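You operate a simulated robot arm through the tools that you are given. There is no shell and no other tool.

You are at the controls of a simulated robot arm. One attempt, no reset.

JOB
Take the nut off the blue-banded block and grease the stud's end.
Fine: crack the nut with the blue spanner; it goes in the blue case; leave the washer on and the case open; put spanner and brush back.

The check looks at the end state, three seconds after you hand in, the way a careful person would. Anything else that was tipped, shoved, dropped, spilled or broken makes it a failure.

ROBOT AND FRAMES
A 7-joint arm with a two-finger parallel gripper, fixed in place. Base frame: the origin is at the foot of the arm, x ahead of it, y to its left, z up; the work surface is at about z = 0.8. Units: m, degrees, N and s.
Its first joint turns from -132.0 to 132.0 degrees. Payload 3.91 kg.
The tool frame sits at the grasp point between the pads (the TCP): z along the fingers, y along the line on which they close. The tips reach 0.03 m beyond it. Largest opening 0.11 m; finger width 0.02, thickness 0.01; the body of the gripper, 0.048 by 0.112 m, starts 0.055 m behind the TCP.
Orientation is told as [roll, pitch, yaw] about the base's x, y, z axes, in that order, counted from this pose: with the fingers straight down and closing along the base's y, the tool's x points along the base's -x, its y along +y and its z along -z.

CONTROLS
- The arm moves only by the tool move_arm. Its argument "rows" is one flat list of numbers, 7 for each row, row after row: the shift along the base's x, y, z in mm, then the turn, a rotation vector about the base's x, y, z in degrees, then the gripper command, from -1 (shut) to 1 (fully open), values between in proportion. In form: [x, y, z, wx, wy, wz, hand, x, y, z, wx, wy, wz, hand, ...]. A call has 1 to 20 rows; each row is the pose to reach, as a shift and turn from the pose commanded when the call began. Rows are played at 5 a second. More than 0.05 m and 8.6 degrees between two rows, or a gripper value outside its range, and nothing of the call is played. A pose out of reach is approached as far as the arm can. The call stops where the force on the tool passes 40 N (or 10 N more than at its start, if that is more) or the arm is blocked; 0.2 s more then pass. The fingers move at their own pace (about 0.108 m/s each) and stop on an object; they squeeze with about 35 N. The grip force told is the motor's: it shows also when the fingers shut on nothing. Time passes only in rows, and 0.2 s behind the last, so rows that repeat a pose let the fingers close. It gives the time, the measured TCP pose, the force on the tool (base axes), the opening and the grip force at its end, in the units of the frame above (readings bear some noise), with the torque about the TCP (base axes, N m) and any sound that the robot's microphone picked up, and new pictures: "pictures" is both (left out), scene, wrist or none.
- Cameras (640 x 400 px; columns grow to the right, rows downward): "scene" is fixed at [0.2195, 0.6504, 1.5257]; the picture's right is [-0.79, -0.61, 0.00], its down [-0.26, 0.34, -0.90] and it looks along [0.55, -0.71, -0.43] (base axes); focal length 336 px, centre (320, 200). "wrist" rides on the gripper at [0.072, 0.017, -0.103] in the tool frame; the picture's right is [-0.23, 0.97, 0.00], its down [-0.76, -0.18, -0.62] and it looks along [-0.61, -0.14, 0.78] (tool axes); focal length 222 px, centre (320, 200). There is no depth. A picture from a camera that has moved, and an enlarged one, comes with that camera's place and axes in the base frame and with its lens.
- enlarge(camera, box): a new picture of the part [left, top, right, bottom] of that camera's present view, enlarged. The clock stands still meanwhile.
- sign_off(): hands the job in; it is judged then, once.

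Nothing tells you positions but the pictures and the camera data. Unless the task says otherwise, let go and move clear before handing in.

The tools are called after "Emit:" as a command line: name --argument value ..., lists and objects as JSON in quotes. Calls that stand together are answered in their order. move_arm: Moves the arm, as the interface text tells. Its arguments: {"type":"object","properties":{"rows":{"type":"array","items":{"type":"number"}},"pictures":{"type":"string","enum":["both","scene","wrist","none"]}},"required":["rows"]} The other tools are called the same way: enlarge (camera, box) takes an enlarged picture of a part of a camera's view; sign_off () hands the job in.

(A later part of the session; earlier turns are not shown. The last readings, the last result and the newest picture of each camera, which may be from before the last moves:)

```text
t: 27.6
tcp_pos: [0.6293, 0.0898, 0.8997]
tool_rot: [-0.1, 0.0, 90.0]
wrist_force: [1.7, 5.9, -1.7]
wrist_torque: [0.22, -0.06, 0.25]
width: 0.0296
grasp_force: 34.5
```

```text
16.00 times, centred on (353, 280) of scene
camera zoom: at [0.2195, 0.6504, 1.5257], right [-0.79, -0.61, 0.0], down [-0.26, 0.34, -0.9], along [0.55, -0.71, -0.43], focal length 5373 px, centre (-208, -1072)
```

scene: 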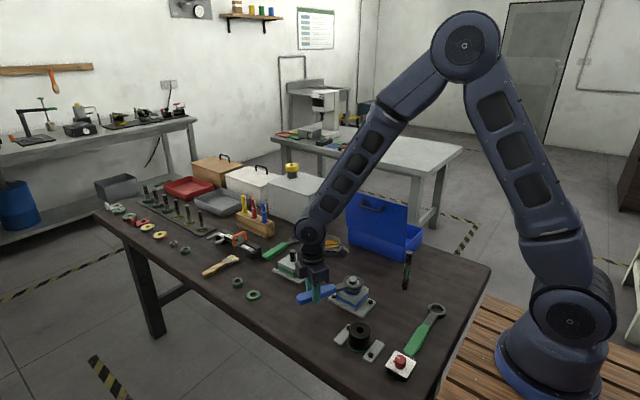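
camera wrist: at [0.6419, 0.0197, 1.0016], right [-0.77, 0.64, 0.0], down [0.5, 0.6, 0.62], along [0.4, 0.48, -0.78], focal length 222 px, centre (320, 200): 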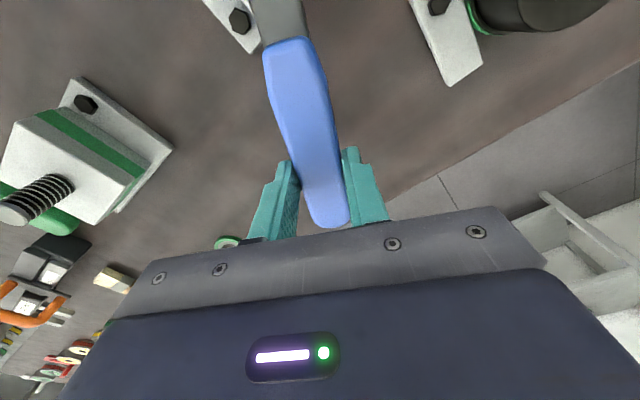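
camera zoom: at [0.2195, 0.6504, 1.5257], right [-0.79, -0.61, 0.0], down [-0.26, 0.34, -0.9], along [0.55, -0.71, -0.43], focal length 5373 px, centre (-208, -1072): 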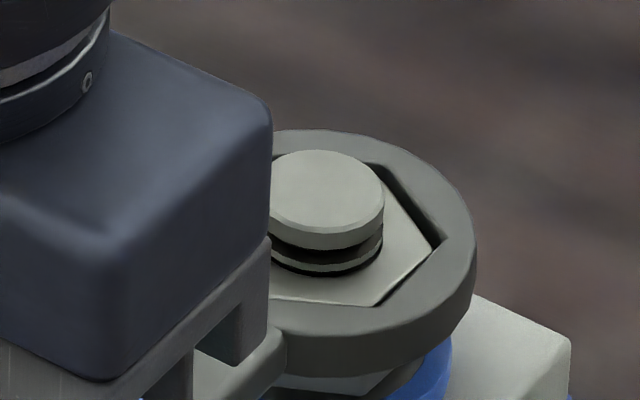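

The nut turned about 53° and now moves easily, so it is cracked. I lift the spanner off and bring it back to its place, since the hand is at its pickup orientation again.

Emit:
move_arm --rows '[0, 0, 6, 0, 0, 0, -1, 0, 0, 14, 0, 0, 0, -1, 0, 0, 30, 0, 0, 0, -1, 0, 0, 55, 0, 0, 0, -1, 0, 0, 55, 0, 0, 0, -1]' --pictures "none"

Emit:
enlarge --camera "scene" --box '[313, 245, 393, 295]'

```text
t: 28.8
tcp_pos: [0.6308, 0.0897, 0.9522]
tool_rot: [0.0, 0.0, 90.1]
wrist_force: [0.1, 0.4, -1.4]
wrist_torque: [0.12, 0.03, 0.02]
width: 0.0297
grasp_force: 35.0
```

```text
8.00 times, centred on (353, 270) of scene
camera zoom: at [0.2195, 0.6504, 1.5257], right [-0.79, -0.61, 0.0], down [-0.26, 0.34, -0.9], along [0.55, -0.71, -0.43], focal length 2687 px, centre (56, -360)
```

zoom: 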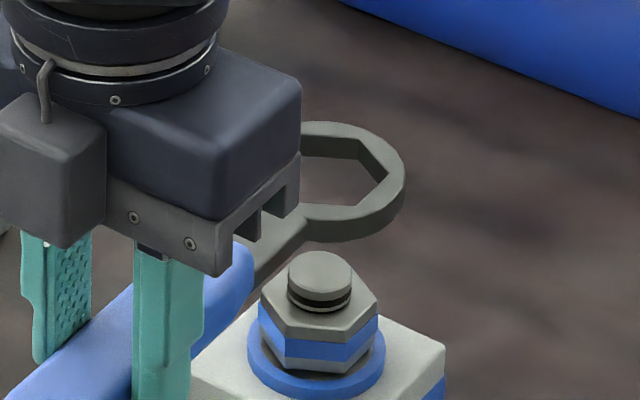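

Emit:
move_arm --rows '[30, -15, 0, 0, 0, 0, -1, 61, -30, 0, 0, 0, 0, -1, 92, -45, 0, 0, 0, 0, -1, 121.5, -60, 0, 0, 0, 0, -1, 121.5, -60, -40, 0, 0, 0, -1, 121.5, -60, -80, 0, 0, 0, -1, 121.5, -60, -105, 0, 0, 0, -1, 121.5, -60, -113, 0, 0, 0, -1, 121.5, -60, -117, 0, 0, 0, -1, 121.5, -60, -117, 0, 0, 0, -1]'

Emit:
enlarge --camera "scene" --box '[285, 260, 365, 310]'

```text
t: 31.0
tcp_pos: [0.7516, 0.0295, 0.8367]
tool_rot: [0.1, 0.0, 90.1]
wrist_force: [-0.4, 0.4, -2.0]
wrist_torque: [0.09, 0.01, -0.03]
width: 0.0294
grasp_force: 35.1
camera wrist: at [0.7346, -0.0414, 0.9406], right [-0.97, 0.23, 0.0], down [0.18, 0.76, 0.62], along [0.14, 0.61, -0.78], focal length 222 px, centre (320, 200)
```

scene: 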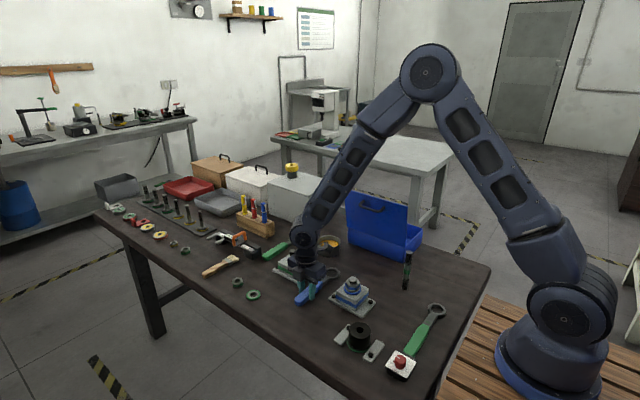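
wrist: 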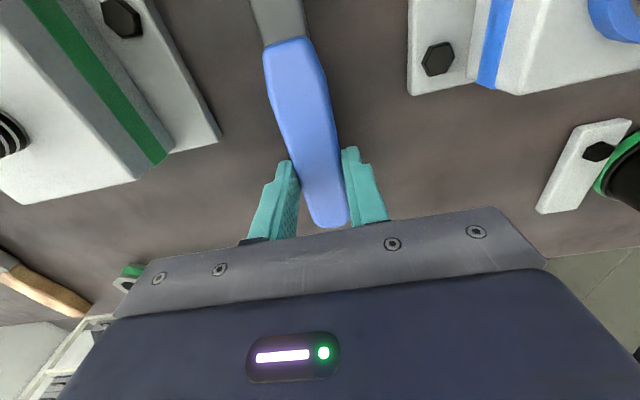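

```text
8.00 times, centred on (325, 285) of scene
camera zoom: at [0.2195, 0.6504, 1.5257], right [-0.79, -0.61, 0.0], down [-0.26, 0.34, -0.9], along [0.55, -0.71, -0.43], focal length 2687 px, centre (280, -480)
```

zoom: 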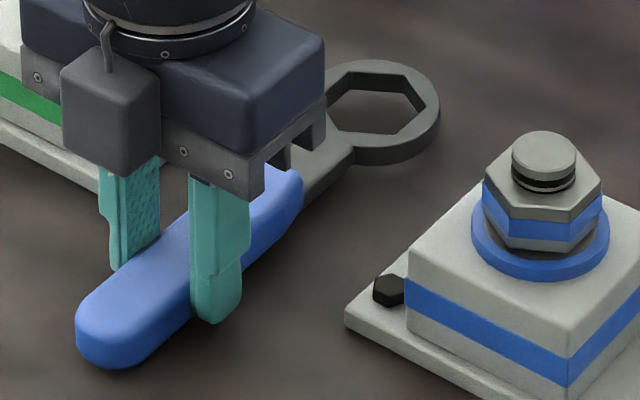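

The spanner is back over its spot, a few millimetres above the table. I lower it until it rests, then release.

Emit:
move_arm --rows '[0, 0, -2, 0, 0, 0, -1, 0, 0, -3.5, 0, 0, 0, -1, 0, 0, -4.5, 0, 0, 0, -1, 0, 0, -4.5, 0, 0, 0, -1]' --pictures "none"

Emit:
enlarge --camera "scene" --box '[285, 260, 365, 310]'

```text
t: 32.0
tcp_pos: [0.7521, 0.0302, 0.8335]
tool_rot: [0.0, 0.0, 90.1]
wrist_force: [-4.2, -4.3, 14.5]
wrist_torque: [0.82, 0.09, 0.13]
width: 0.0298
grasp_force: 35.5
```

```text
8.00 times, centred on (325, 285) of scene
camera zoom: at [0.2195, 0.6504, 1.5257], right [-0.79, -0.61, 0.0], down [-0.26, 0.34, -0.9], along [0.55, -0.71, -0.43], focal length 2687 px, centre (280, -480)
```

zoom: 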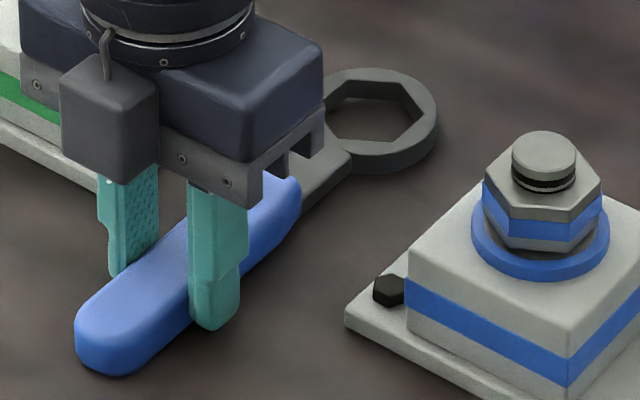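

Emit:
move_arm --rows '[0, 0, 1, 0, 0, 0, -1, 0, 0, 1, 0, 0, 0, -0.2, 0, 0, 1, 0, 0, 0, 0.3, 0, 0, 1, 0, 0, 0, 0.3, 0, 0, 30, 0, 0, 0, 0.3, 0, 0, 75, 0, 0, 0, 0.3, 0, 0, 120, 0, 0, 0, 0.3, 0, 0, 150, 0, 0, 0, 0.3, 0, 0, 150, 0, 0, 0, 0.3]'

Emit:
enlarge --camera "scene" --box '[285, 260, 365, 310]'

```text
t: 34.0
tcp_pos: [0.751, 0.0299, 0.9824]
tool_rot: [0.0, 0.0, 90.1]
wrist_force: [-0.2, 0.2, -0.8]
wrist_torque: [-0.04, -0.01, -0.01]
width: 0.0716
grasp_force: 0.1
camera wrist: at [0.7353, -0.0405, 1.0853], right [-0.97, 0.23, 0.0], down [0.18, 0.76, 0.62], along [0.14, 0.61, -0.78], focal length 222 px, centre (320, 200)
```

scene: 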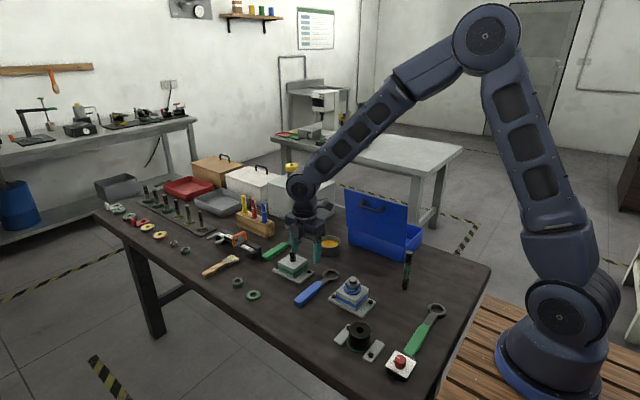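
wrist: 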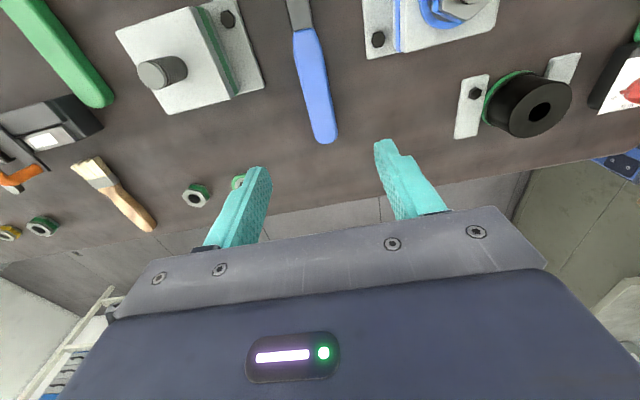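

```text
8.00 times, centred on (325, 285) of scene
camera zoom: at [0.2195, 0.6504, 1.5257], right [-0.79, -0.61, 0.0], down [-0.26, 0.34, -0.9], along [0.55, -0.71, -0.43], focal length 2687 px, centre (280, -480)
```

zoom: 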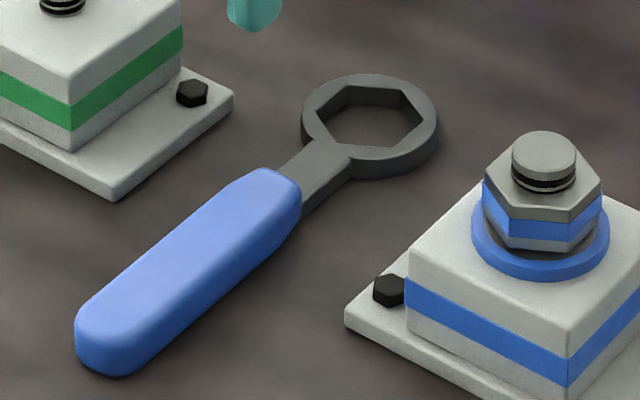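

The spanner is back where it was. I'll look closely at the nut to see how it has turned and risen.

Emit:
enlarge --camera "scene" --box '[325, 265, 381, 300]'

```text
11.43 times, centred on (353, 282) of scene
camera zoom: at [0.2195, 0.6504, 1.5257], right [-0.79, -0.61, 0.0], down [-0.26, 0.34, -0.9], along [0.55, -0.71, -0.43], focal length 3838 px, centre (-57, -743)
```

zoom: 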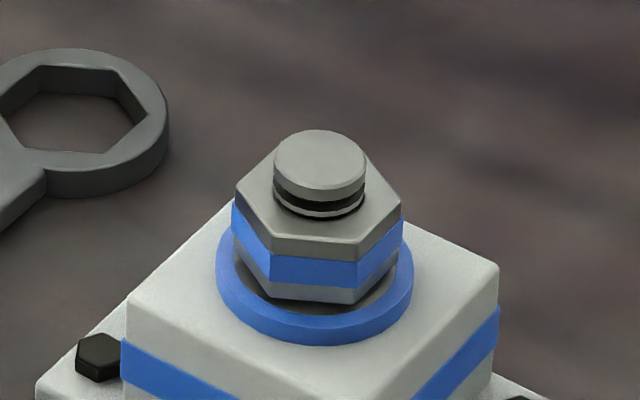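

The nut has risen about 1.6 mm and its flats are again near 0/60/120°. Next I go above it with the hand turned to yaw -30°, closing across a pair of flats.

Emit:
move_arm --rows '[-8.1, -4.6, 0, 0, 0, -8, 0.3, -16.2, -9.3, 0, 0, 0, -16, 0.3, -24.3, -13.9, 0, 0, 0, -24, 0.3, -32.4, -18.5, 0, 0, 0, -32, 0.3, -40.5, -23.2, 0, 0, 0, -40, 0.3, -48.6, -27.8, 0, 0, 0, -48, 0.3, -56.7, -32.4, 0, 0, 0, -56, 0.3, -64.8, -37, 0, 0, 0, -64, 0.3, -72.9, -41.7, 0, 0, 0, -72, 0.3, -81, -46.3, 0, 0, 0, -80, 0.3, -89.1, -51, 0, 0, 0, -88, 0.3, -97.2, -55.6, 0, 0, 0, -96, 0.3, -105.3, -60.2, 0, 0, 0, -104, 0.3, -113.4, -64.9, 0, 0, 0, -112, 0.3, -121.5, -69.6, 0, 0, 0, -120, 0.3, -121.5, -69.6, 0, 0, 0, -120, 0.3]'

Emit:
enlarge --camera "scene" --box '[313, 235, 409, 295]'

```text
t: 37.4
tcp_pos: [0.6301, -0.0412, 0.9818]
tool_rot: [0.0, 0.0, -30.0]
wrist_force: [-0.1, -0.8, -0.3]
wrist_torque: [0.01, -0.04, 0.01]
width: 0.0716
grasp_force: 0.0
camera wrist: at [0.5775, 0.0114, 1.0859], right [0.68, 0.73, 0.0], down [0.57, -0.54, 0.62], along [0.45, -0.43, -0.78], focal length 222 px, centre (320, 200)
```

scene: 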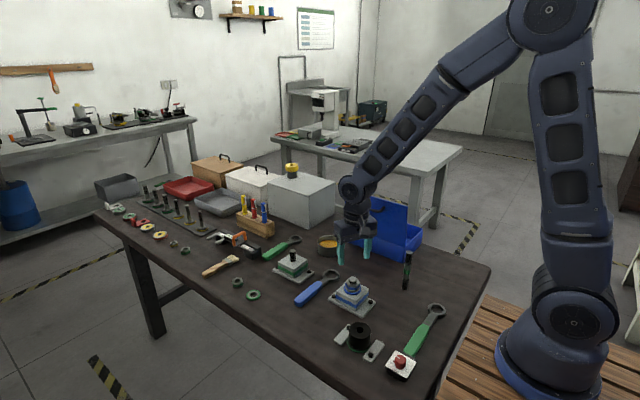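
wrist: 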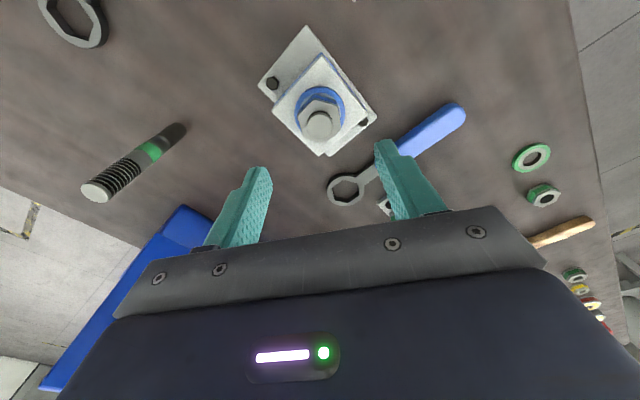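

```text
6.67 times, centred on (361, 265) of scene
camera zoom: at [0.2195, 0.6504, 1.5257], right [-0.79, -0.61, 0.0], down [-0.26, 0.34, -0.9], along [0.55, -0.71, -0.43], focal length 2239 px, centre (47, -233)
```

zoom: 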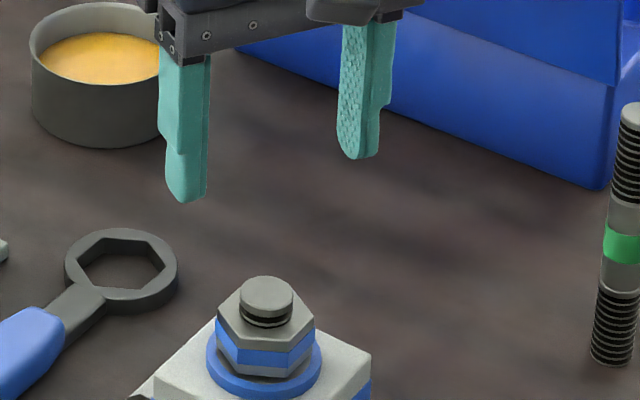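

Emit:
enlarge --camera "wrist" --box '[280, 75, 368, 130]'

```text
7.27 times, centred on (324, 102) of wrist
camera zoom: at [0.5775, 0.0114, 1.0859], right [0.68, 0.73, 0.0], down [0.57, -0.54, 0.62], along [0.45, -0.43, -0.78], focal length 1615 px, centre (291, 909)
```

zoom: 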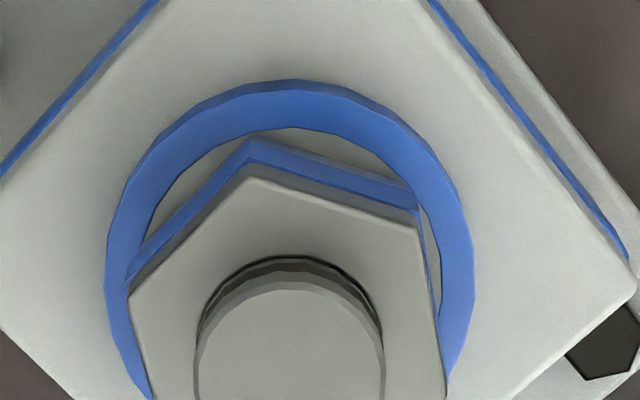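

The nut flats are at about 0.8/60.8/120.8° and the axis at about (0.6325, -0.0407). I'll lower the open fingers around the nut, tips just above the washer.

Emit:
move_arm --rows '[1, -0.2, -40, 0, 0, 0.8, 0.3, 1, -0.2, -70, 0, 0, 0.8, 0.3, 1, -0.2, -85, 0, 0, 0.8, 0.3, 1, -0.2, -92.5, 0, 0, 0.8, 0.3, 1, -0.2, -92.5, 0, 0, 0.8, 0.3]' --pictures "wrist"

Emit:
enlarge --camera "scene" --box '[321, 250, 385, 290]'

```text
t: 38.6
tcp_pos: [0.6321, -0.0407, 0.8904]
tool_rot: [0.0, 0.0, -29.2]
wrist_force: [-0.4, -0.5, -0.4]
wrist_torque: [0.0, 0.0, -0.04]
width: 0.0716
grasp_force: 0.0
camera wrist: at [0.5775, 0.0104, 0.9938], right [0.67, 0.74, 0.0], down [0.58, -0.53, 0.62], along [0.46, -0.42, -0.78], focal length 222 px, centre (320, 200)
```

wrist: 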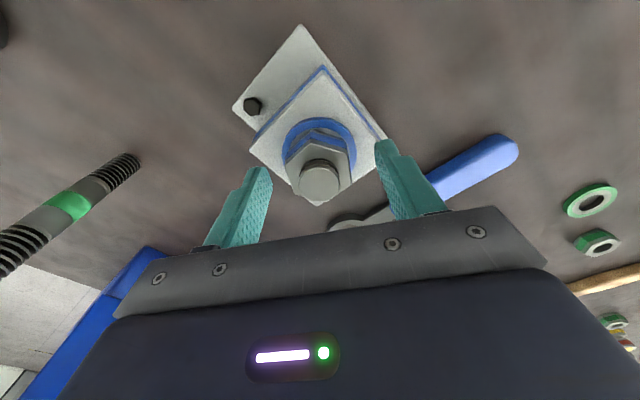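

```text
10.00 times, centred on (353, 270) of scene
camera zoom: at [0.2195, 0.6504, 1.5257], right [-0.79, -0.61, 0.0], down [-0.26, 0.34, -0.9], along [0.55, -0.71, -0.43], focal length 3358 px, centre (-10, -500)
```

zoom: 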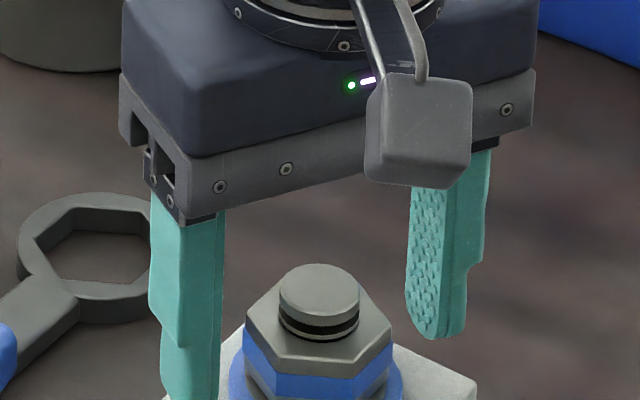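

Emit:
move_arm --rows '[0, 0, 0, 0, 0, 0, 0, 0, 0, 0, 0, 0, 0, -1, 0, 0, 0, 0, 0, 0, -1, 0, 0, 0, 0, 0, 0, -1]' --pictures "wrist"

Emit:
enlarge --camera "scene" --box '[321, 255, 385, 295]'

```text
t: 39.6
tcp_pos: [0.6316, -0.0409, 0.89]
tool_rot: [-0.1, 0.0, -29.1]
wrist_force: [-0.9, -0.9, 0.5]
wrist_torque: [-0.02, -0.01, -0.02]
width: 0.0375
grasp_force: 34.6
camera wrist: at [0.5775, 0.0104, 0.9939], right [0.67, 0.74, 0.0], down [0.58, -0.53, 0.62], along [0.46, -0.42, -0.78], focal length 222 px, centre (320, 200)
```

wrist: 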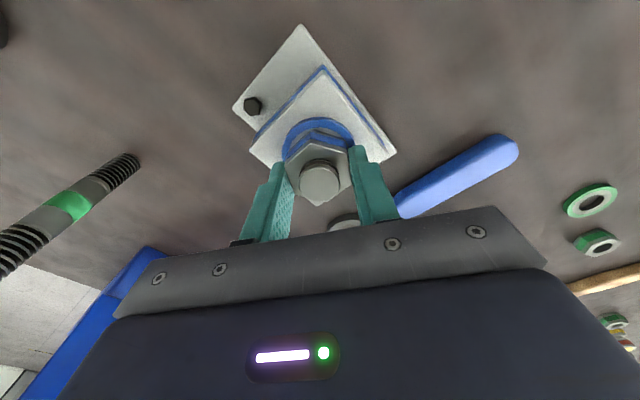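

```text
10.00 times, centred on (353, 275) of scene
camera zoom: at [0.2195, 0.6504, 1.5257], right [-0.79, -0.61, 0.0], down [-0.26, 0.34, -0.9], along [0.55, -0.71, -0.43], focal length 3358 px, centre (-10, -550)
```

zoom: 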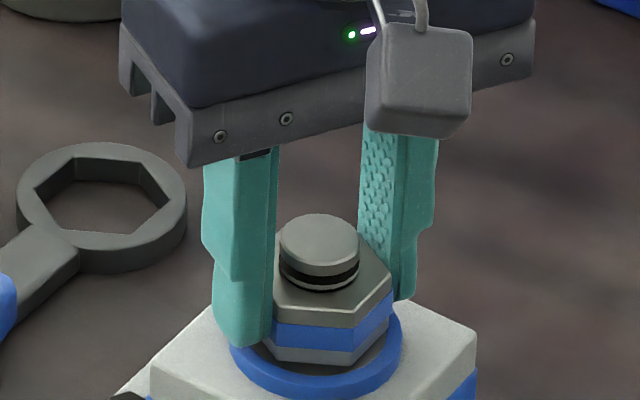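

The nut is gripped on its flats (37.5 mm) with almost no side load. I turn it counter-clockwise 30° with a slight lift and check the forces.

Emit:
move_arm --rows '[0, 0, 0.15, 0, 0, 6, -1, 0, 0, 0.3, 0, 0, 12, -1, 0, 0, 0.45, 0, 0, 18, -1, 0, 0, 0.6, 0, 0, 24, -1, 0, 0, 0.75, 0, 0, 30, -1]' --pictures "none"

Emit:
enlarge --camera "scene" --box '[321, 255, 385, 295]'

```text
t: 40.8
tcp_pos: [0.632, -0.0396, 0.8904]
tool_rot: [-0.1, -0.1, 1.0]
wrist_force: [4.2, 11.6, 27.1]
wrist_torque: [0.33, -0.13, -0.11]
width: 0.0373
grasp_force: 34.9
```

```text
10.00 times, centred on (353, 275) of scene
camera zoom: at [0.2195, 0.6504, 1.5257], right [-0.79, -0.61, 0.0], down [-0.26, 0.34, -0.9], along [0.55, -0.71, -0.43], focal length 3358 px, centre (-10, -550)
```

zoom: 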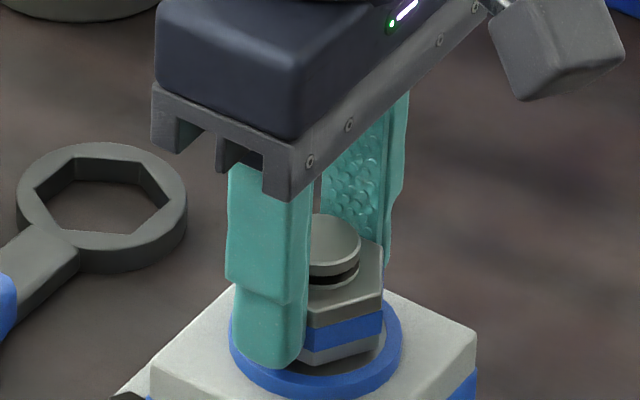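

Emit:
move_arm --rows '[-0.5, 0.6, 0.5, 0, 0, 0, -1, -0.5, 0.6, 1, 0, 0, 0, -1]' --pictures "none"

```text
t: 41.4
tcp_pos: [0.6318, -0.04, 0.8914]
tool_rot: [0.0, 0.1, 0.8]
wrist_force: [19.6, 4.7, -7.2]
wrist_torque: [0.06, -1.06, 0.01]
width: 0.0374
grasp_force: 35.4
```

Emit:
move_arm --rows '[0.6, 0.3, -0.2, 0, 0, 0, -1, 0.6, 0.3, -0.2, 0, 0, 0, -1]' --pictures "none"

```text
t: 42.0
tcp_pos: [0.6315, -0.0401, 0.8908]
tool_rot: [-0.1, 0.1, 0.8]
wrist_force: [14.8, -5.6, -6.8]
wrist_torque: [-0.22, -0.77, 0.01]
width: 0.0373
grasp_force: 35.2
```

Emit:
move_arm --rows '[0, 0, 0, 0, 0, 0, -1, 0, 0, 0, 0, 0, 0, -1, 0, 0, 0, 0, 0, 0, -1]' --pictures "none"

```text
t: 42.8
tcp_pos: [0.6314, -0.0397, 0.8905]
tool_rot: [-0.1, 0.1, 0.8]
wrist_force: [10.0, -11.5, -9.5]
wrist_torque: [-0.3, -0.38, 0.07]
width: 0.0375
grasp_force: 35.3
```

Emit:
enlarge --camera "scene" --box '[325, 265, 381, 300]'

```text
11.43 times, centred on (353, 282) of scene
camera zoom: at [0.2195, 0.6504, 1.5257], right [-0.79, -0.61, 0.0], down [-0.26, 0.34, -0.9], along [0.55, -0.71, -0.43], focal length 3838 px, centre (-57, -743)
```

zoom: 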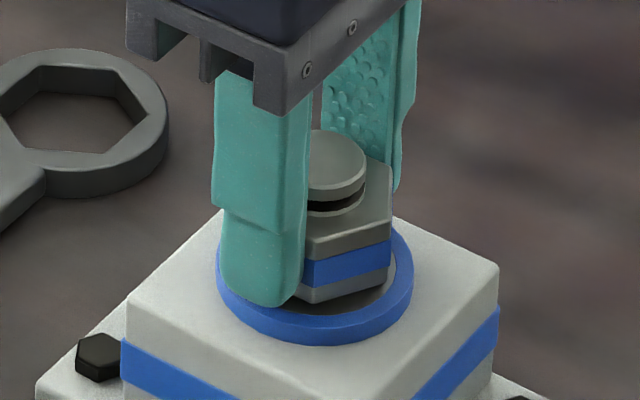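

Emit:
move_arm --rows '[-0.6, -0.4, 0.2, 0, 0, 6, -1, -0.6, -0.4, 0.4, 0, 0, 12, -1, -0.6, -0.4, 0.6, 0, 0, 18, -1, -0.6, -0.4, 0.8, 0, 0, 24, -1, -0.6, -0.4, 1, 0, 0, 30, -1]' --pictures "none"

Emit:
move_arm --rows '[0, 0, 0, 0, 0, 0, -1, 0, 0, 0, 0, 0, 0, -1]' --pictures "none"

```text
t: 44.0
tcp_pos: [0.631, -0.0384, 0.8922]
tool_rot: [0.1, -0.1, 30.9]
wrist_force: [4.6, 13.7, 12.6]
wrist_torque: [0.42, 0.08, -0.07]
width: 0.0371
grasp_force: 34.6
```

```text
t: 44.6
tcp_pos: [0.6322, -0.0399, 0.8918]
tool_rot: [-0.1, 0.0, 30.9]
wrist_force: [2.5, 21.6, 16.2]
wrist_torque: [0.53, 0.05, -0.06]
width: 0.037
grasp_force: 35.1
```

Emit:
enlarge --camera "scene" --box '[325, 265, 381, 300]'

```text
11.43 times, centred on (353, 282) of scene
camera zoom: at [0.2195, 0.6504, 1.5257], right [-0.79, -0.61, 0.0], down [-0.26, 0.34, -0.9], along [0.55, -0.71, -0.43], focal length 3838 px, centre (-57, -743)
```

zoom: 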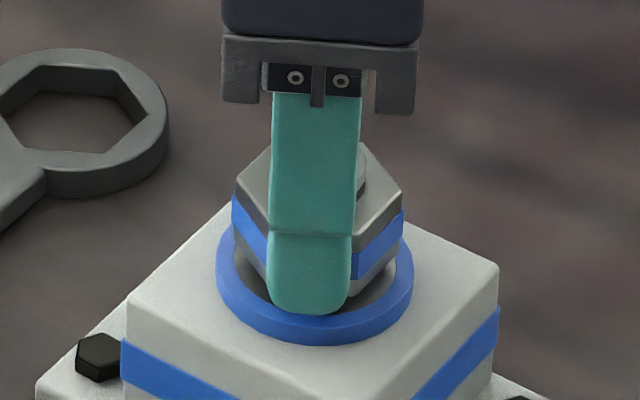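

Emit:
move_arm --rows '[-0.8, 0.2, 0.7, 0, 0, 6, -1, -0.8, 0.2, 1, 0, 0, 12, -1, -0.8, 0.2, 1.3, 0, 0, 18, -1, -0.8, 0.2, 1.6, 0, 0, 24, -1, -0.8, 0.2, 2, 0, 0, 30, -1]' --pictures "none"

Emit:
move_arm --rows '[0, 0, 0, 0, 0, 0, -1, 0, 0, 0, 0, 0, 0, -1]' --pictures "none"

Emit:
enlarge --camera "scene" --box '[325, 265, 381, 300]'

```text
t: 45.8
tcp_pos: [0.6311, -0.0377, 0.8944]
tool_rot: [0.1, 0.0, 60.9]
wrist_force: [20.7, 16.0, -11.5]
wrist_torque: [0.48, -0.58, -0.01]
width: 0.0373
grasp_force: 35.4
```

```text
t: 46.4
tcp_pos: [0.6304, -0.039, 0.8929]
tool_rot: [0.1, 0.0, 60.9]
wrist_force: [19.6, 12.8, -13.0]
wrist_torque: [0.33, -0.44, 0.04]
width: 0.0372
grasp_force: 34.6
```

```text
11.43 times, centred on (353, 282) of scene
camera zoom: at [0.2195, 0.6504, 1.5257], right [-0.79, -0.61, 0.0], down [-0.26, 0.34, -0.9], along [0.55, -0.71, -0.43], focal length 3838 px, centre (-57, -743)
```

zoom: 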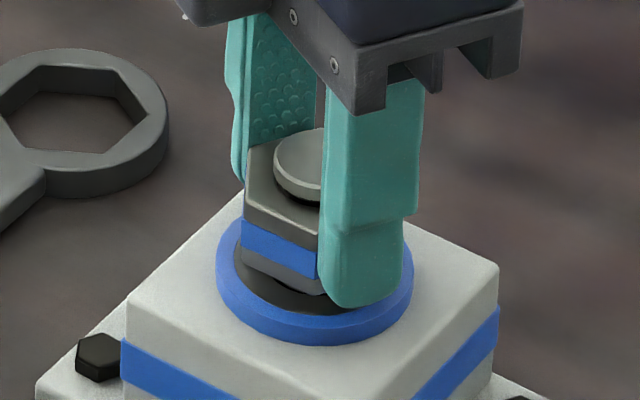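

Emit:
move_arm --rows '[0.5, 0.4, 0, 0, 0, 6, -1, 0.5, 0.4, 0.2, 0, 0, 12, -1, 0.5, 0.4, 0.5, 0, 0, 18, -1, 0.5, 0.4, 0.8, 0, 0, 24, -1, 0.5, 0.4, 1.1, 0, 0, 30, -1, 0.5, 0.4, 1.1, 0, 0, 30, -1]' --pictures "none"

Emit:
move_arm --rows '[0, 0, 0, 0, 0, 0, -1, 0, 0, 0, 0, 0, 0, -1]' --pictures "none"

Emit:
enlarge --camera "scene" --box '[325, 265, 381, 300]'

```text
t: 47.8
tcp_pos: [0.6296, -0.0387, 0.8955]
tool_rot: [0.1, 0.0, 90.9]
wrist_force: [-6.8, 3.9, 11.9]
wrist_torque: [-0.15, 0.22, -0.03]
width: 0.0372
grasp_force: 34.5
```

```text
t: 48.4
tcp_pos: [0.6302, -0.0389, 0.8946]
tool_rot: [0.1, 0.0, 90.9]
wrist_force: [-14.0, 1.9, 7.5]
wrist_torque: [-0.16, 0.37, -0.06]
width: 0.0373
grasp_force: 34.7
```

```text
11.43 times, centred on (353, 282) of scene
camera zoom: at [0.2195, 0.6504, 1.5257], right [-0.79, -0.61, 0.0], down [-0.26, 0.34, -0.9], along [0.55, -0.71, -0.43], focal length 3838 px, centre (-57, -743)
```

zoom: 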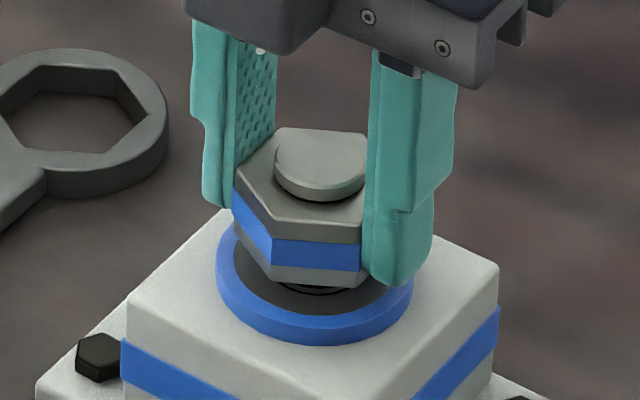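

The nut has turned about 180° and risen about 7 mm, so the pitch is about 17 mm per turn. I keep unscrewing with a matching lift.

Emit:
move_arm --rows '[-0.4, 0.1, 0.5, 0, 0, 6, -1, -0.4, 0.1, 0.8, 0, 0, 12, -1, -0.4, 0.1, 1.1, 0, 0, 18, -1, -0.4, 0.1, 1.4, 0, 0, 24, -1, -0.4, 0.1, 1.65, 0, 0, 30, -1, -0.4, 0.1, 1.65, 0, 0, 30, -1]' --pictures "none"

Emit:
move_arm --rows '[0, 0, 0.3, 0, 0, 6, -1, 0, 0, 0.6, 0, 0, 12, -1, 0, 0, 0.9, 0, 0, 18, -1, 0, 0, 1.2, 0, 0, 24, -1, 0, 0, 1.45, 0, 0, 30, -1, 0, 0, 1.45, 0, 0, 30, -1]'

Emit:
enlarge --camera "scene" --box '[325, 265, 381, 300]'

```text
t: 49.8
tcp_pos: [0.6302, -0.0385, 0.8965]
tool_rot: [0.1, -0.2, 120.9]
wrist_force: [-20.0, -5.7, -25.2]
wrist_torque: [-0.17, 0.18, 0.01]
width: 0.0373
grasp_force: 35.2
```

```text
t: 51.2
tcp_pos: [0.6298, -0.0397, 0.8984]
tool_rot: [-0.1, 0.0, 150.9]
wrist_force: [-29.1, -20.9, -16.2]
wrist_torque: [-0.26, 0.46, -0.01]
width: 0.0376
grasp_force: 34.5
camera wrist: at [0.6856, -0.0884, 1.0019], right [-0.67, -0.74, 0.0], down [-0.58, 0.53, 0.62], along [-0.46, 0.42, -0.78], focal length 222 px, centre (320, 200)
```

scene: 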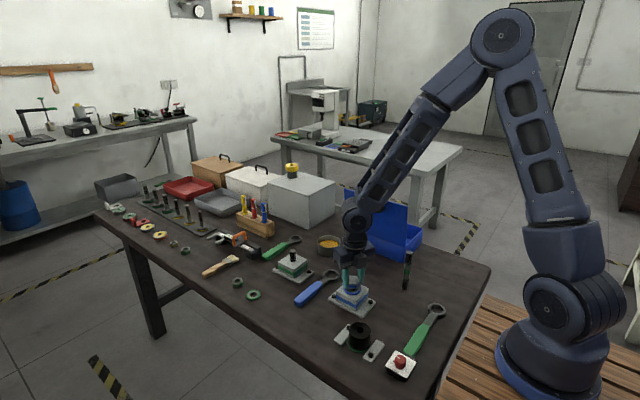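
wrist: 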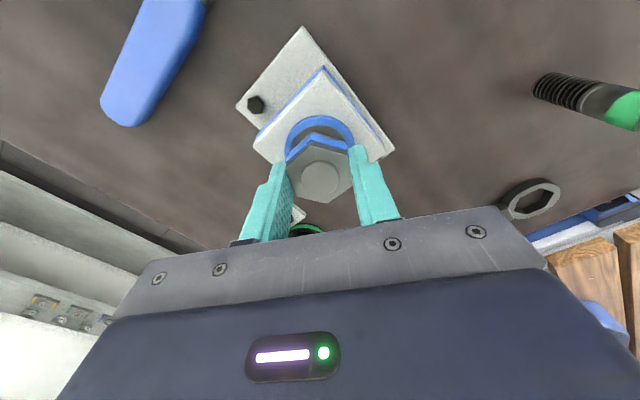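

```text
11.43 times, centred on (353, 282) of scene
camera zoom: at [0.2195, 0.6504, 1.5257], right [-0.79, -0.61, 0.0], down [-0.26, 0.34, -0.9], along [0.55, -0.71, -0.43], focal length 3838 px, centre (-57, -743)
```

zoom: 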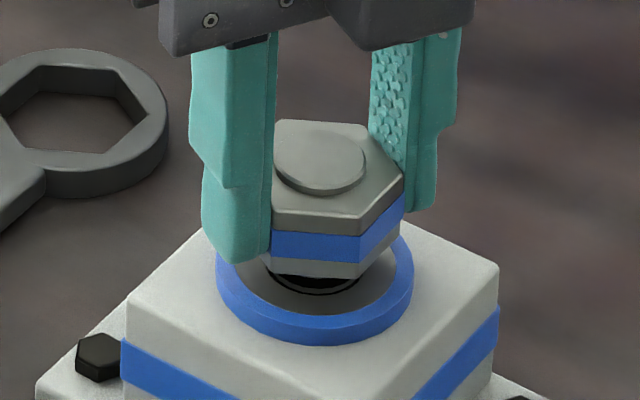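

The nut is up about 10 mm and the hand is at yaw 151°. I open, turn back with the fingers clear of the nut, and regrip.

Emit:
move_arm --rows '[-0.2, -0.5, 0, 0, 0, 0, -0.1, 0.2, -0.5, 0, 0, 0, 0, 0.3, 0.2, -0.5, 0, 0, 0, 0, 0.3, 0.2, -0.5, 0, 0, 0, -8, 0.3, 0.2, -0.5, 0, 0, 0, -16, 0.3, 0.2, -0.5, 0, 0, 0, -24, 0.3, 0.2, -0.5, 0, 0, 0, -32, 0.3, 0.2, -0.5, 0, 0, 0, -40, 0.3, 0.2, -0.5, 0, 0, 0, -48, 0.3, 0.2, -0.5, 0, 0, 0, -56, 0.3, 0.2, -0.5, 0, 0, 0, -64, 0.3, 0.2, -0.5, 0, 0, 0, -72, 0.3, 0.2, -0.5, 0, 0, 0, -80, 0.3, 0.2, -0.5, 0, 0, 0, -88, 0.3, 0.2, -0.5, 0, 0, 0, -96, 0.3, 0.2, -0.5, 0, 0, 0, -104, 0.3, 0.2, -0.5, 0, 0, 0, -112, 0.3, 0.2, -0.5, 0, 0, 0, -120, 0.3]' --pictures "none"

Emit:
enlarge --camera "scene" --box '[325, 265, 381, 300]'

```text
t: 55.0
tcp_pos: [0.6297, -0.0384, 0.8987]
tool_rot: [-0.1, 0.0, 30.7]
wrist_force: [-0.3, -0.3, 0.3]
wrist_torque: [0.01, -0.02, 0.02]
width: 0.0714
grasp_force: 0.1
```

```text
11.43 times, centred on (353, 282) of scene
camera zoom: at [0.2195, 0.6504, 1.5257], right [-0.79, -0.61, 0.0], down [-0.26, 0.34, -0.9], along [0.55, -0.71, -0.43], focal length 3838 px, centre (-57, -743)
```

zoom: 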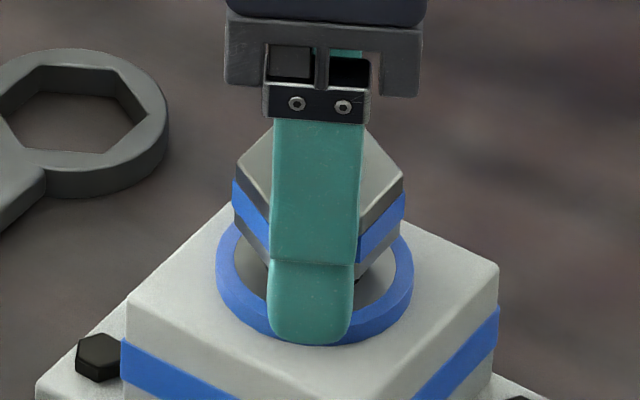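

Emit:
move_arm --rows '[0, 0, 0, 0, 0, -8, 0.3, 0, 0, 0, 0, 0, -16, 0.3, 0, 0, 0, 0, 0, -24, 0.3, 0, 0, 0, 0, 0, -32, 0.3, 0, 0, 0, 0, 0, -40, 0.3, 0, 0, 0, 0, 0, -48, 0.3, 0, 0, 0, 0, 0, -56, 0.3, 0, 0, 0, 0, 0, -64, 0.3, 0, 0, 0, 0, 0, -72, 0.3, 0, 0, 0, 0, 0, -80, 0.3, 0, 0, 0, 0, 0, -88, 0.3, 0, 0, 0, 0, 0, -96, 0.3, 0, 0, 0, 0, 0, -104, 0.3, 0, 0, 0, 0, 0, -112, 0.3, 0, 0, 0, 0, 0, -120, 0.3, 0, 0, 0, 0, 0, -120, 0.3, 0, 0, 0, 0, 0, -120, 0.3]'

Emit:
move_arm --rows '[0, 0, 0, 0, 0, 0, 0.3]' --pictures "none"

Emit:
move_arm --rows '[0, 0, 0, 0, 0, 0, 0.3]' --pictures "none"

Emit:
enlarge --camera "scene" --box '[325, 260, 381, 295]'

Emit:
enlarge --camera "wrist" --box '[220, 80, 420, 205]'

```text
t: 58.6
tcp_pos: [0.6299, -0.0397, 0.8983]
tool_rot: [0.0, 0.0, -89.2]
wrist_force: [-0.1, 0.1, -0.7]
wrist_torque: [-0.01, -0.02, -0.02]
width: 0.0714
grasp_force: 0.0
camera wrist: at [0.6467, 0.034, 1.0017], right [0.98, -0.21, 0.0], down [-0.17, -0.76, 0.62], along [-0.13, -0.61, -0.78], focal length 222 px, centre (320, 200)
```

scene: 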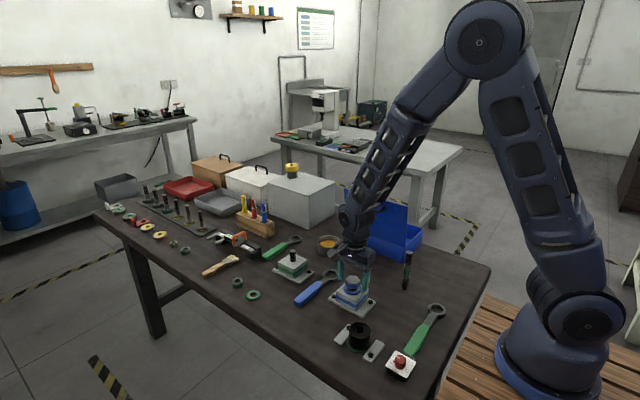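
wrist: 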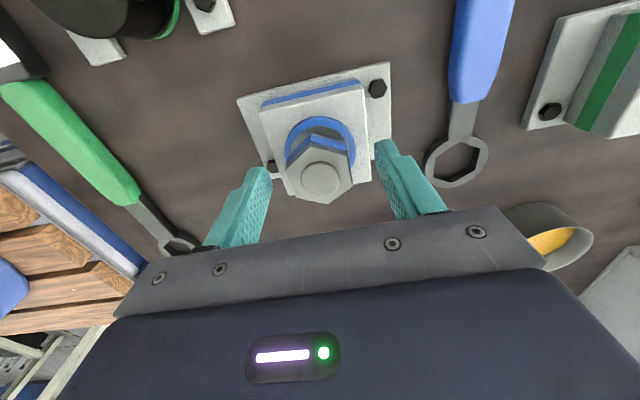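

```text
t: 59.0
tcp_pos: [0.6298, -0.0396, 0.8981]
tool_rot: [-0.1, 0.0, -89.2]
wrist_force: [0.3, 0.2, 0.4]
wrist_torque: [0.0, 0.0, -0.03]
width: 0.0713
grasp_force: 0.1
```

```text
t: 59.4
tcp_pos: [0.6307, -0.0392, 0.8974]
tool_rot: [0.0, 0.0, -89.2]
wrist_force: [-1.0, 0.5, 0.1]
wrist_torque: [-0.02, -0.01, -0.02]
width: 0.0714
grasp_force: 0.0
```

```text
11.43 times, centred on (353, 278) of scene
camera zoom: at [0.2195, 0.6504, 1.5257], right [-0.79, -0.61, 0.0], down [-0.26, 0.34, -0.9], along [0.55, -0.71, -0.43], focal length 3838 px, centre (-57, -686)
```

zoom: 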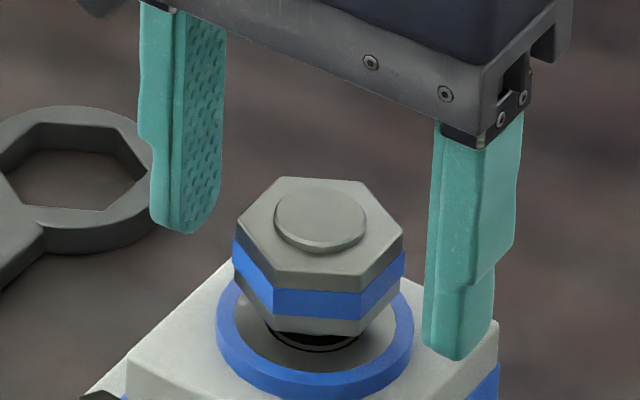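

```text
3.20 times, centred on (320, 142) of wrist
camera zoom: at [0.6466, 0.034, 1.0017], right [0.98, -0.21, 0.0], down [-0.17, -0.76, 0.62], along [-0.13, -0.61, -0.78], focal length 711 px, centre (320, 384)
```

zoom: 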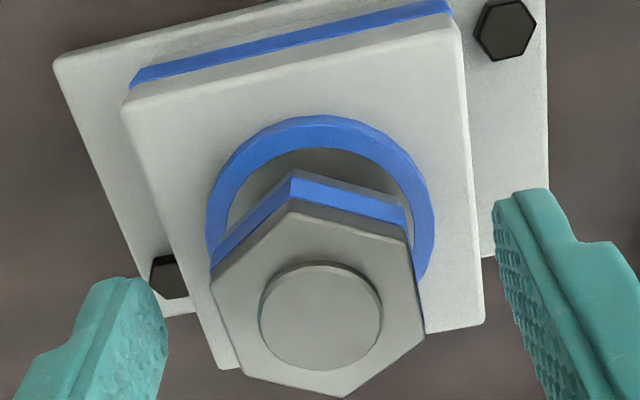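

The nut stayed put while I turned back. I lower 5 mm and grip it again at yaw -89°.

Emit:
move_arm --rows '[0, 0, -5, 0, 0, 0, 0.3, 0, 0, -5, 0, 0, 0, 0, 0, 0, -5, 0, 0, 0, -1, 0, 0, -5, 0, 0, 0, -1, 0, 0, -5, 0, 0, 0, -1]' --pictures "none"

Emit:
move_arm --rows '[0, 0, 0, 0, 0, 0, -1, 0, 0, 0, 0, 0, 0, -1]' --pictures "none"

```text
t: 60.6
tcp_pos: [0.6301, -0.0395, 0.8929]
tool_rot: [-0.1, 0.0, -89.1]
wrist_force: [-6.1, 3.0, -0.1]
wrist_torque: [0.19, 0.2, -0.02]
width: 0.0375
grasp_force: 34.9
```

```text
t: 61.2
tcp_pos: [0.6304, -0.0397, 0.8931]
tool_rot: [0.0, 0.1, -89.1]
wrist_force: [-9.9, 4.5, -1.2]
wrist_torque: [0.2, 0.22, 0.0]
width: 0.0376
grasp_force: 35.0
```

Emit:
move_arm --rows '[-0.3, 0.1, 0.28, 0, 0, 6, -1, -0.3, 0.1, 0.57, 0, 0, 12, -1, -0.3, 0.1, 0.85, 0, 0, 18, -1, -0.3, 0.1, 1.14, 0, 0, 24, -1, -0.3, 0.1, 1.42, 0, 0, 30, -1, -0.3, 0.1, 1.7, 0, 0, 36, -1, -0.3, 0.1, 1.99, 0, 0, 42, -1, -0.3, 0.1, 2.27, 0, 0, 48, -1, -0.3, 0.1, 2.56, 0, 0, 54, -1, -0.3, 0.1, 2.84, 0, 0, 60, -1, -0.3, 0.1, 2.84, 0, 0, 60, -1]' --pictures "none"

Emit:
enlarge --camera "scene" --box '[325, 260, 381, 295]'

```text
t: 63.6
tcp_pos: [0.6297, -0.0403, 0.8971]
tool_rot: [0.1, 0.1, -29.1]
wrist_force: [-16.7, -6.8, -21.8]
wrist_torque: [-0.17, 0.12, 0.07]
width: 0.0377
grasp_force: 35.0
```

```text
11.43 times, centred on (353, 278) of scene
camera zoom: at [0.2195, 0.6504, 1.5257], right [-0.79, -0.61, 0.0], down [-0.26, 0.34, -0.9], along [0.55, -0.71, -0.43], focal length 3838 px, centre (-57, -686)
```

zoom: 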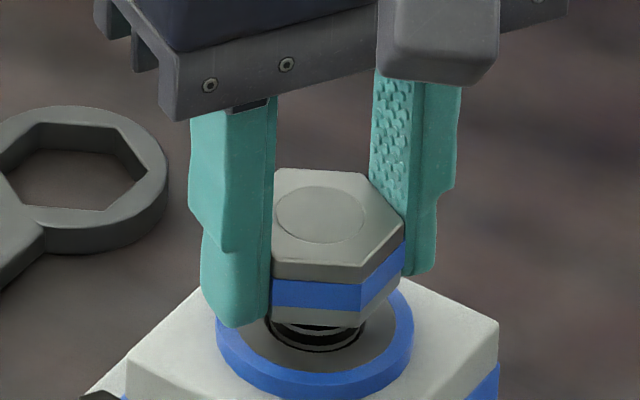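

Emit:
move_arm --rows '[-0.4, -0.2, -0.2, 0, 0, 6, -1, -0.4, -0.2, 0.1, 0, 0, 12, -1, -0.4, -0.2, 0.35, 0, 0, 18, -1, -0.4, -0.2, 0.6, 0, 0, 24, -1, -0.4, -0.2, 0.85, 0, 0, 30, -1, -0.4, -0.2, 1.1, 0, 0, 36, -1, -0.4, -0.2, 1.35, 0, 0, 42, -1, -0.4, -0.2, 1.6, 0, 0, 48, -1, -0.4, -0.2, 1.85, 0, 0, 54, -1, -0.4, -0.2, 2.1, 0, 0, 60, -1, -0.4, -0.2, 2.1, 0, 0, 60, -1]' --pictures "none"

Emit:
enlarge --camera "scene" --box '[325, 260, 381, 295]'

```text
t: 66.0
tcp_pos: [0.6304, -0.0392, 0.8983]
tool_rot: [0.1, 0.0, 30.8]
wrist_force: [-7.8, -5.8, 11.2]
wrist_torque: [-0.17, 0.36, -0.03]
width: 0.0376
grasp_force: 34.7
```

```text
11.43 times, centred on (353, 278) of scene
camera zoom: at [0.2195, 0.6504, 1.5257], right [-0.79, -0.61, 0.0], down [-0.26, 0.34, -0.9], along [0.55, -0.71, -0.43], focal length 3838 px, centre (-57, -686)
```

zoom: 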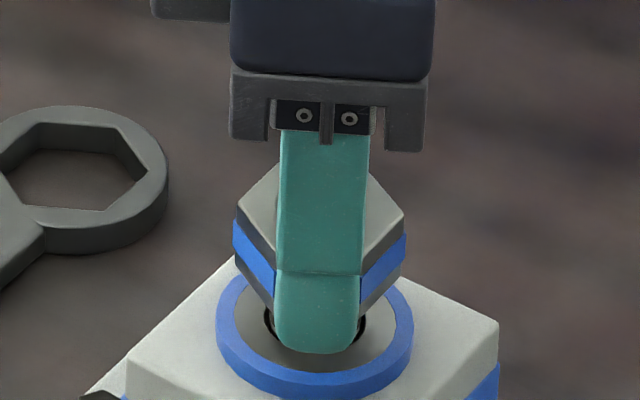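

Emit:
move_arm --rows '[-0.2, -0.1, 0.5, 0, 0, 6, -1, -0.2, -0.1, 0.8, 0, 0, 12, -1, -0.2, -0.1, 1.05, 0, 0, 18, -1, -0.2, -0.1, 1.3, 0, 0, 24, -1, -0.2, -0.1, 1.6, 0, 0, 30, -1, -0.2, -0.1, 1.85, 0, 0, 36, -1, -0.2, -0.1, 2.1, 0, 0, 42, -1, -0.2, -0.1, 2.4, 0, 0, 48, -1, -0.2, -0.1, 2.65, 0, 0, 54, -1, -0.2, -0.1, 2.9, 0, 0, 60, -1, -0.2, -0.1, 2.9, 0, 0, 60, -1]' --pictures "none"

Emit:
enlarge --camera "scene" --box '[325, 260, 381, 295]'

```text
t: 68.4
tcp_pos: [0.6301, -0.0401, 0.9015]
tool_rot: [0.0, 0.0, 90.9]
wrist_force: [8.8, -3.6, -9.4]
wrist_torque: [0.03, -0.19, 0.03]
width: 0.0375
grasp_force: 34.7
```

```text
11.43 times, centred on (353, 278) of scene
camera zoom: at [0.2195, 0.6504, 1.5257], right [-0.79, -0.61, 0.0], down [-0.26, 0.34, -0.9], along [0.55, -0.71, -0.43], focal length 3838 px, centre (-57, -686)
```

zoom: 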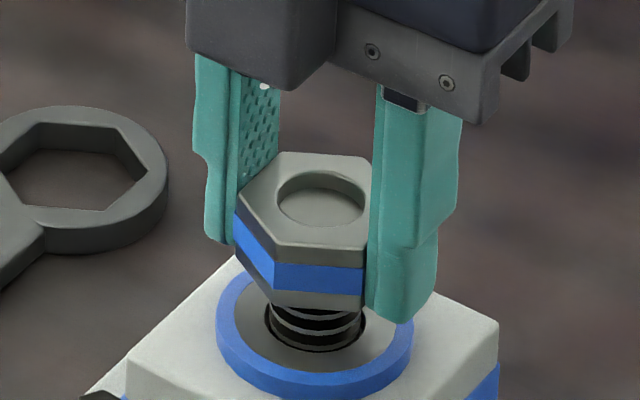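

Emit:
move_arm --rows '[0.2, -0.1, 0.1, 0, 0, 6, -1, 0.2, -0.1, 0.4, 0, 0, 12, -1, 0.2, -0.1, 0.65, 0, 0, 18, -1, 0.2, -0.1, 0.9, 0, 0, 24, -1, 0.2, -0.1, 1.2, 0, 0, 30, -1, 0.2, -0.1, 1.45, 0, 0, 36, -1, 0.2, -0.1, 1.75, 0, 0, 42, -1, 0.2, -0.1, 2, 0, 0, 48, -1, 0.2, -0.1, 2.3, 0, 0, 54, -1, 0.2, -0.1, 2.6, 0, 0, 60, -1, 0.2, -0.1, 2.6, 0, 0, 60, -1]' --pictures "none"

Emit:
enlarge --camera "scene" --box '[325, 260, 381, 295]'

```text
t: 70.8
tcp_pos: [0.6301, -0.0404, 0.9037]
tool_rot: [-0.1, 0.0, 150.9]
wrist_force: [11.5, -8.5, -1.9]
wrist_torque: [-0.37, -0.62, 0.0]
width: 0.0377
grasp_force: 35.0
```

```text
11.43 times, centred on (353, 278) of scene
camera zoom: at [0.2195, 0.6504, 1.5257], right [-0.79, -0.61, 0.0], down [-0.26, 0.34, -0.9], along [0.55, -0.71, -0.43], focal length 3838 px, centre (-57, -686)
```

zoom: 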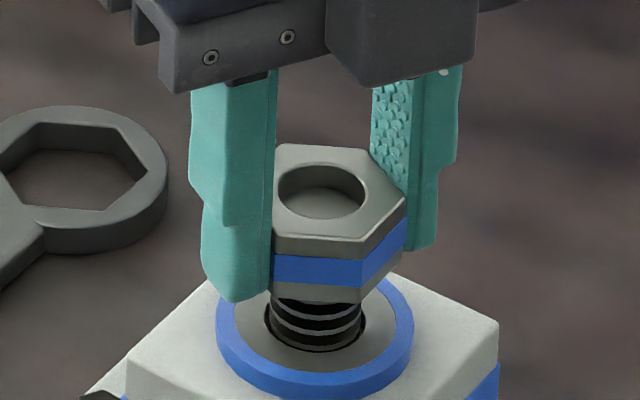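

About 8 mm of engagement remains. I release, turn back again and regrip for the last part.

Emit:
move_arm --rows '[0, 0, 0, 0, 0, 0, -0.1, 0, 0, 0, 0, 0, 0, 0.3, 0, 0, 0, 0, 0, 0, 0.3, 0, 0, 0, 0, 0, -8, 0.3, 0, 0, 0, 0, 0, -16, 0.3, 0, 0, 0, 0, 0, -24, 0.3, 0, 0, 0, 0, 0, -32, 0.3, 0, 0, 0, 0, 0, -40, 0.3, 0, 0, 0, 0, 0, -48, 0.3, 0, 0, 0, 0, 0, -56, 0.3, 0, 0, 0, 0, 0, -64, 0.3, 0, 0, 0, 0, 0, -72, 0.3, 0, 0, 0, 0, 0, -80, 0.3, 0, 0, 0, 0, 0, -88, 0.3, 0, 0, 0, 0, 0, -96, 0.3, 0, 0, 0, 0, 0, -104, 0.3, 0, 0, 0, 0, 0, -112, 0.3, 0, 0, 0, 0, 0, -120, 0.3]' --pictures "none"

Emit:
move_arm --rows '[0, 0, 0, 0, 0, -8, 0.3, 0, 0, 0, 0, 0, -16, 0.3, 0, 0, 0, 0, 0, -24, 0.3, 0, 0, 0, 0, 0, -32, 0.3, 0, 0, 0, 0, 0, -40, 0.3, 0, 0, 0, 0, 0, -48, 0.3, 0, 0, 0, 0, 0, -56, 0.3, 0, 0, 0, 0, 0, -64, 0.3, 0, 0, 0, 0, 0, -72, 0.3, 0, 0, 0, 0, 0, -80, 0.3, 0, 0, 0, 0, 0, -88, 0.3, 0, 0, 0, 0, 0, -96, 0.3, 0, 0, 0, 0, 0, -104, 0.3, 0, 0, 0, 0, 0, -112, 0.3, 0, 0, 0, 0, 0, -120, 0.3, 0, 0, 0, 0, 0, -120, 0.3]' --pictures "none"

Emit:
enlarge --camera "scene" --box '[325, 260, 381, 295]'

```text
t: 74.6
tcp_pos: [0.6302, -0.0397, 0.9049]
tool_rot: [0.0, 0.0, 30.8]
wrist_force: [0.0, 0.1, 0.6]
wrist_torque: [-0.03, 0.0, -0.02]
width: 0.0713
grasp_force: 0.0
```

```text
t: 78.0
tcp_pos: [0.6302, -0.04, 0.9041]
tool_rot: [0.1, 0.0, -89.3]
wrist_force: [-0.5, 0.3, -0.6]
wrist_torque: [-0.04, 0.0, -0.02]
width: 0.0713
grasp_force: 0.0
```

```text
11.43 times, centred on (353, 278) of scene
camera zoom: at [0.2195, 0.6504, 1.5257], right [-0.79, -0.61, 0.0], down [-0.26, 0.34, -0.9], along [0.55, -0.71, -0.43], focal length 3838 px, centre (-57, -686)
```

zoom: 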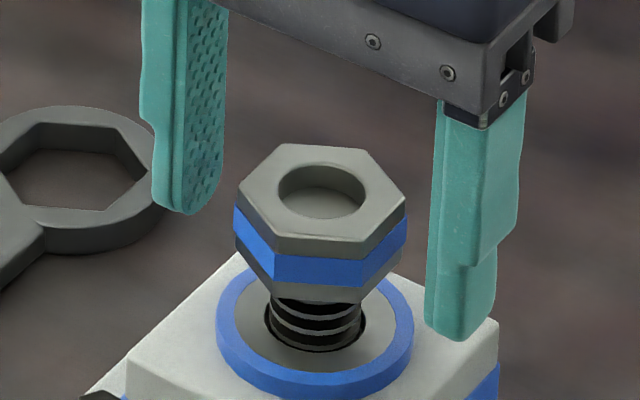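

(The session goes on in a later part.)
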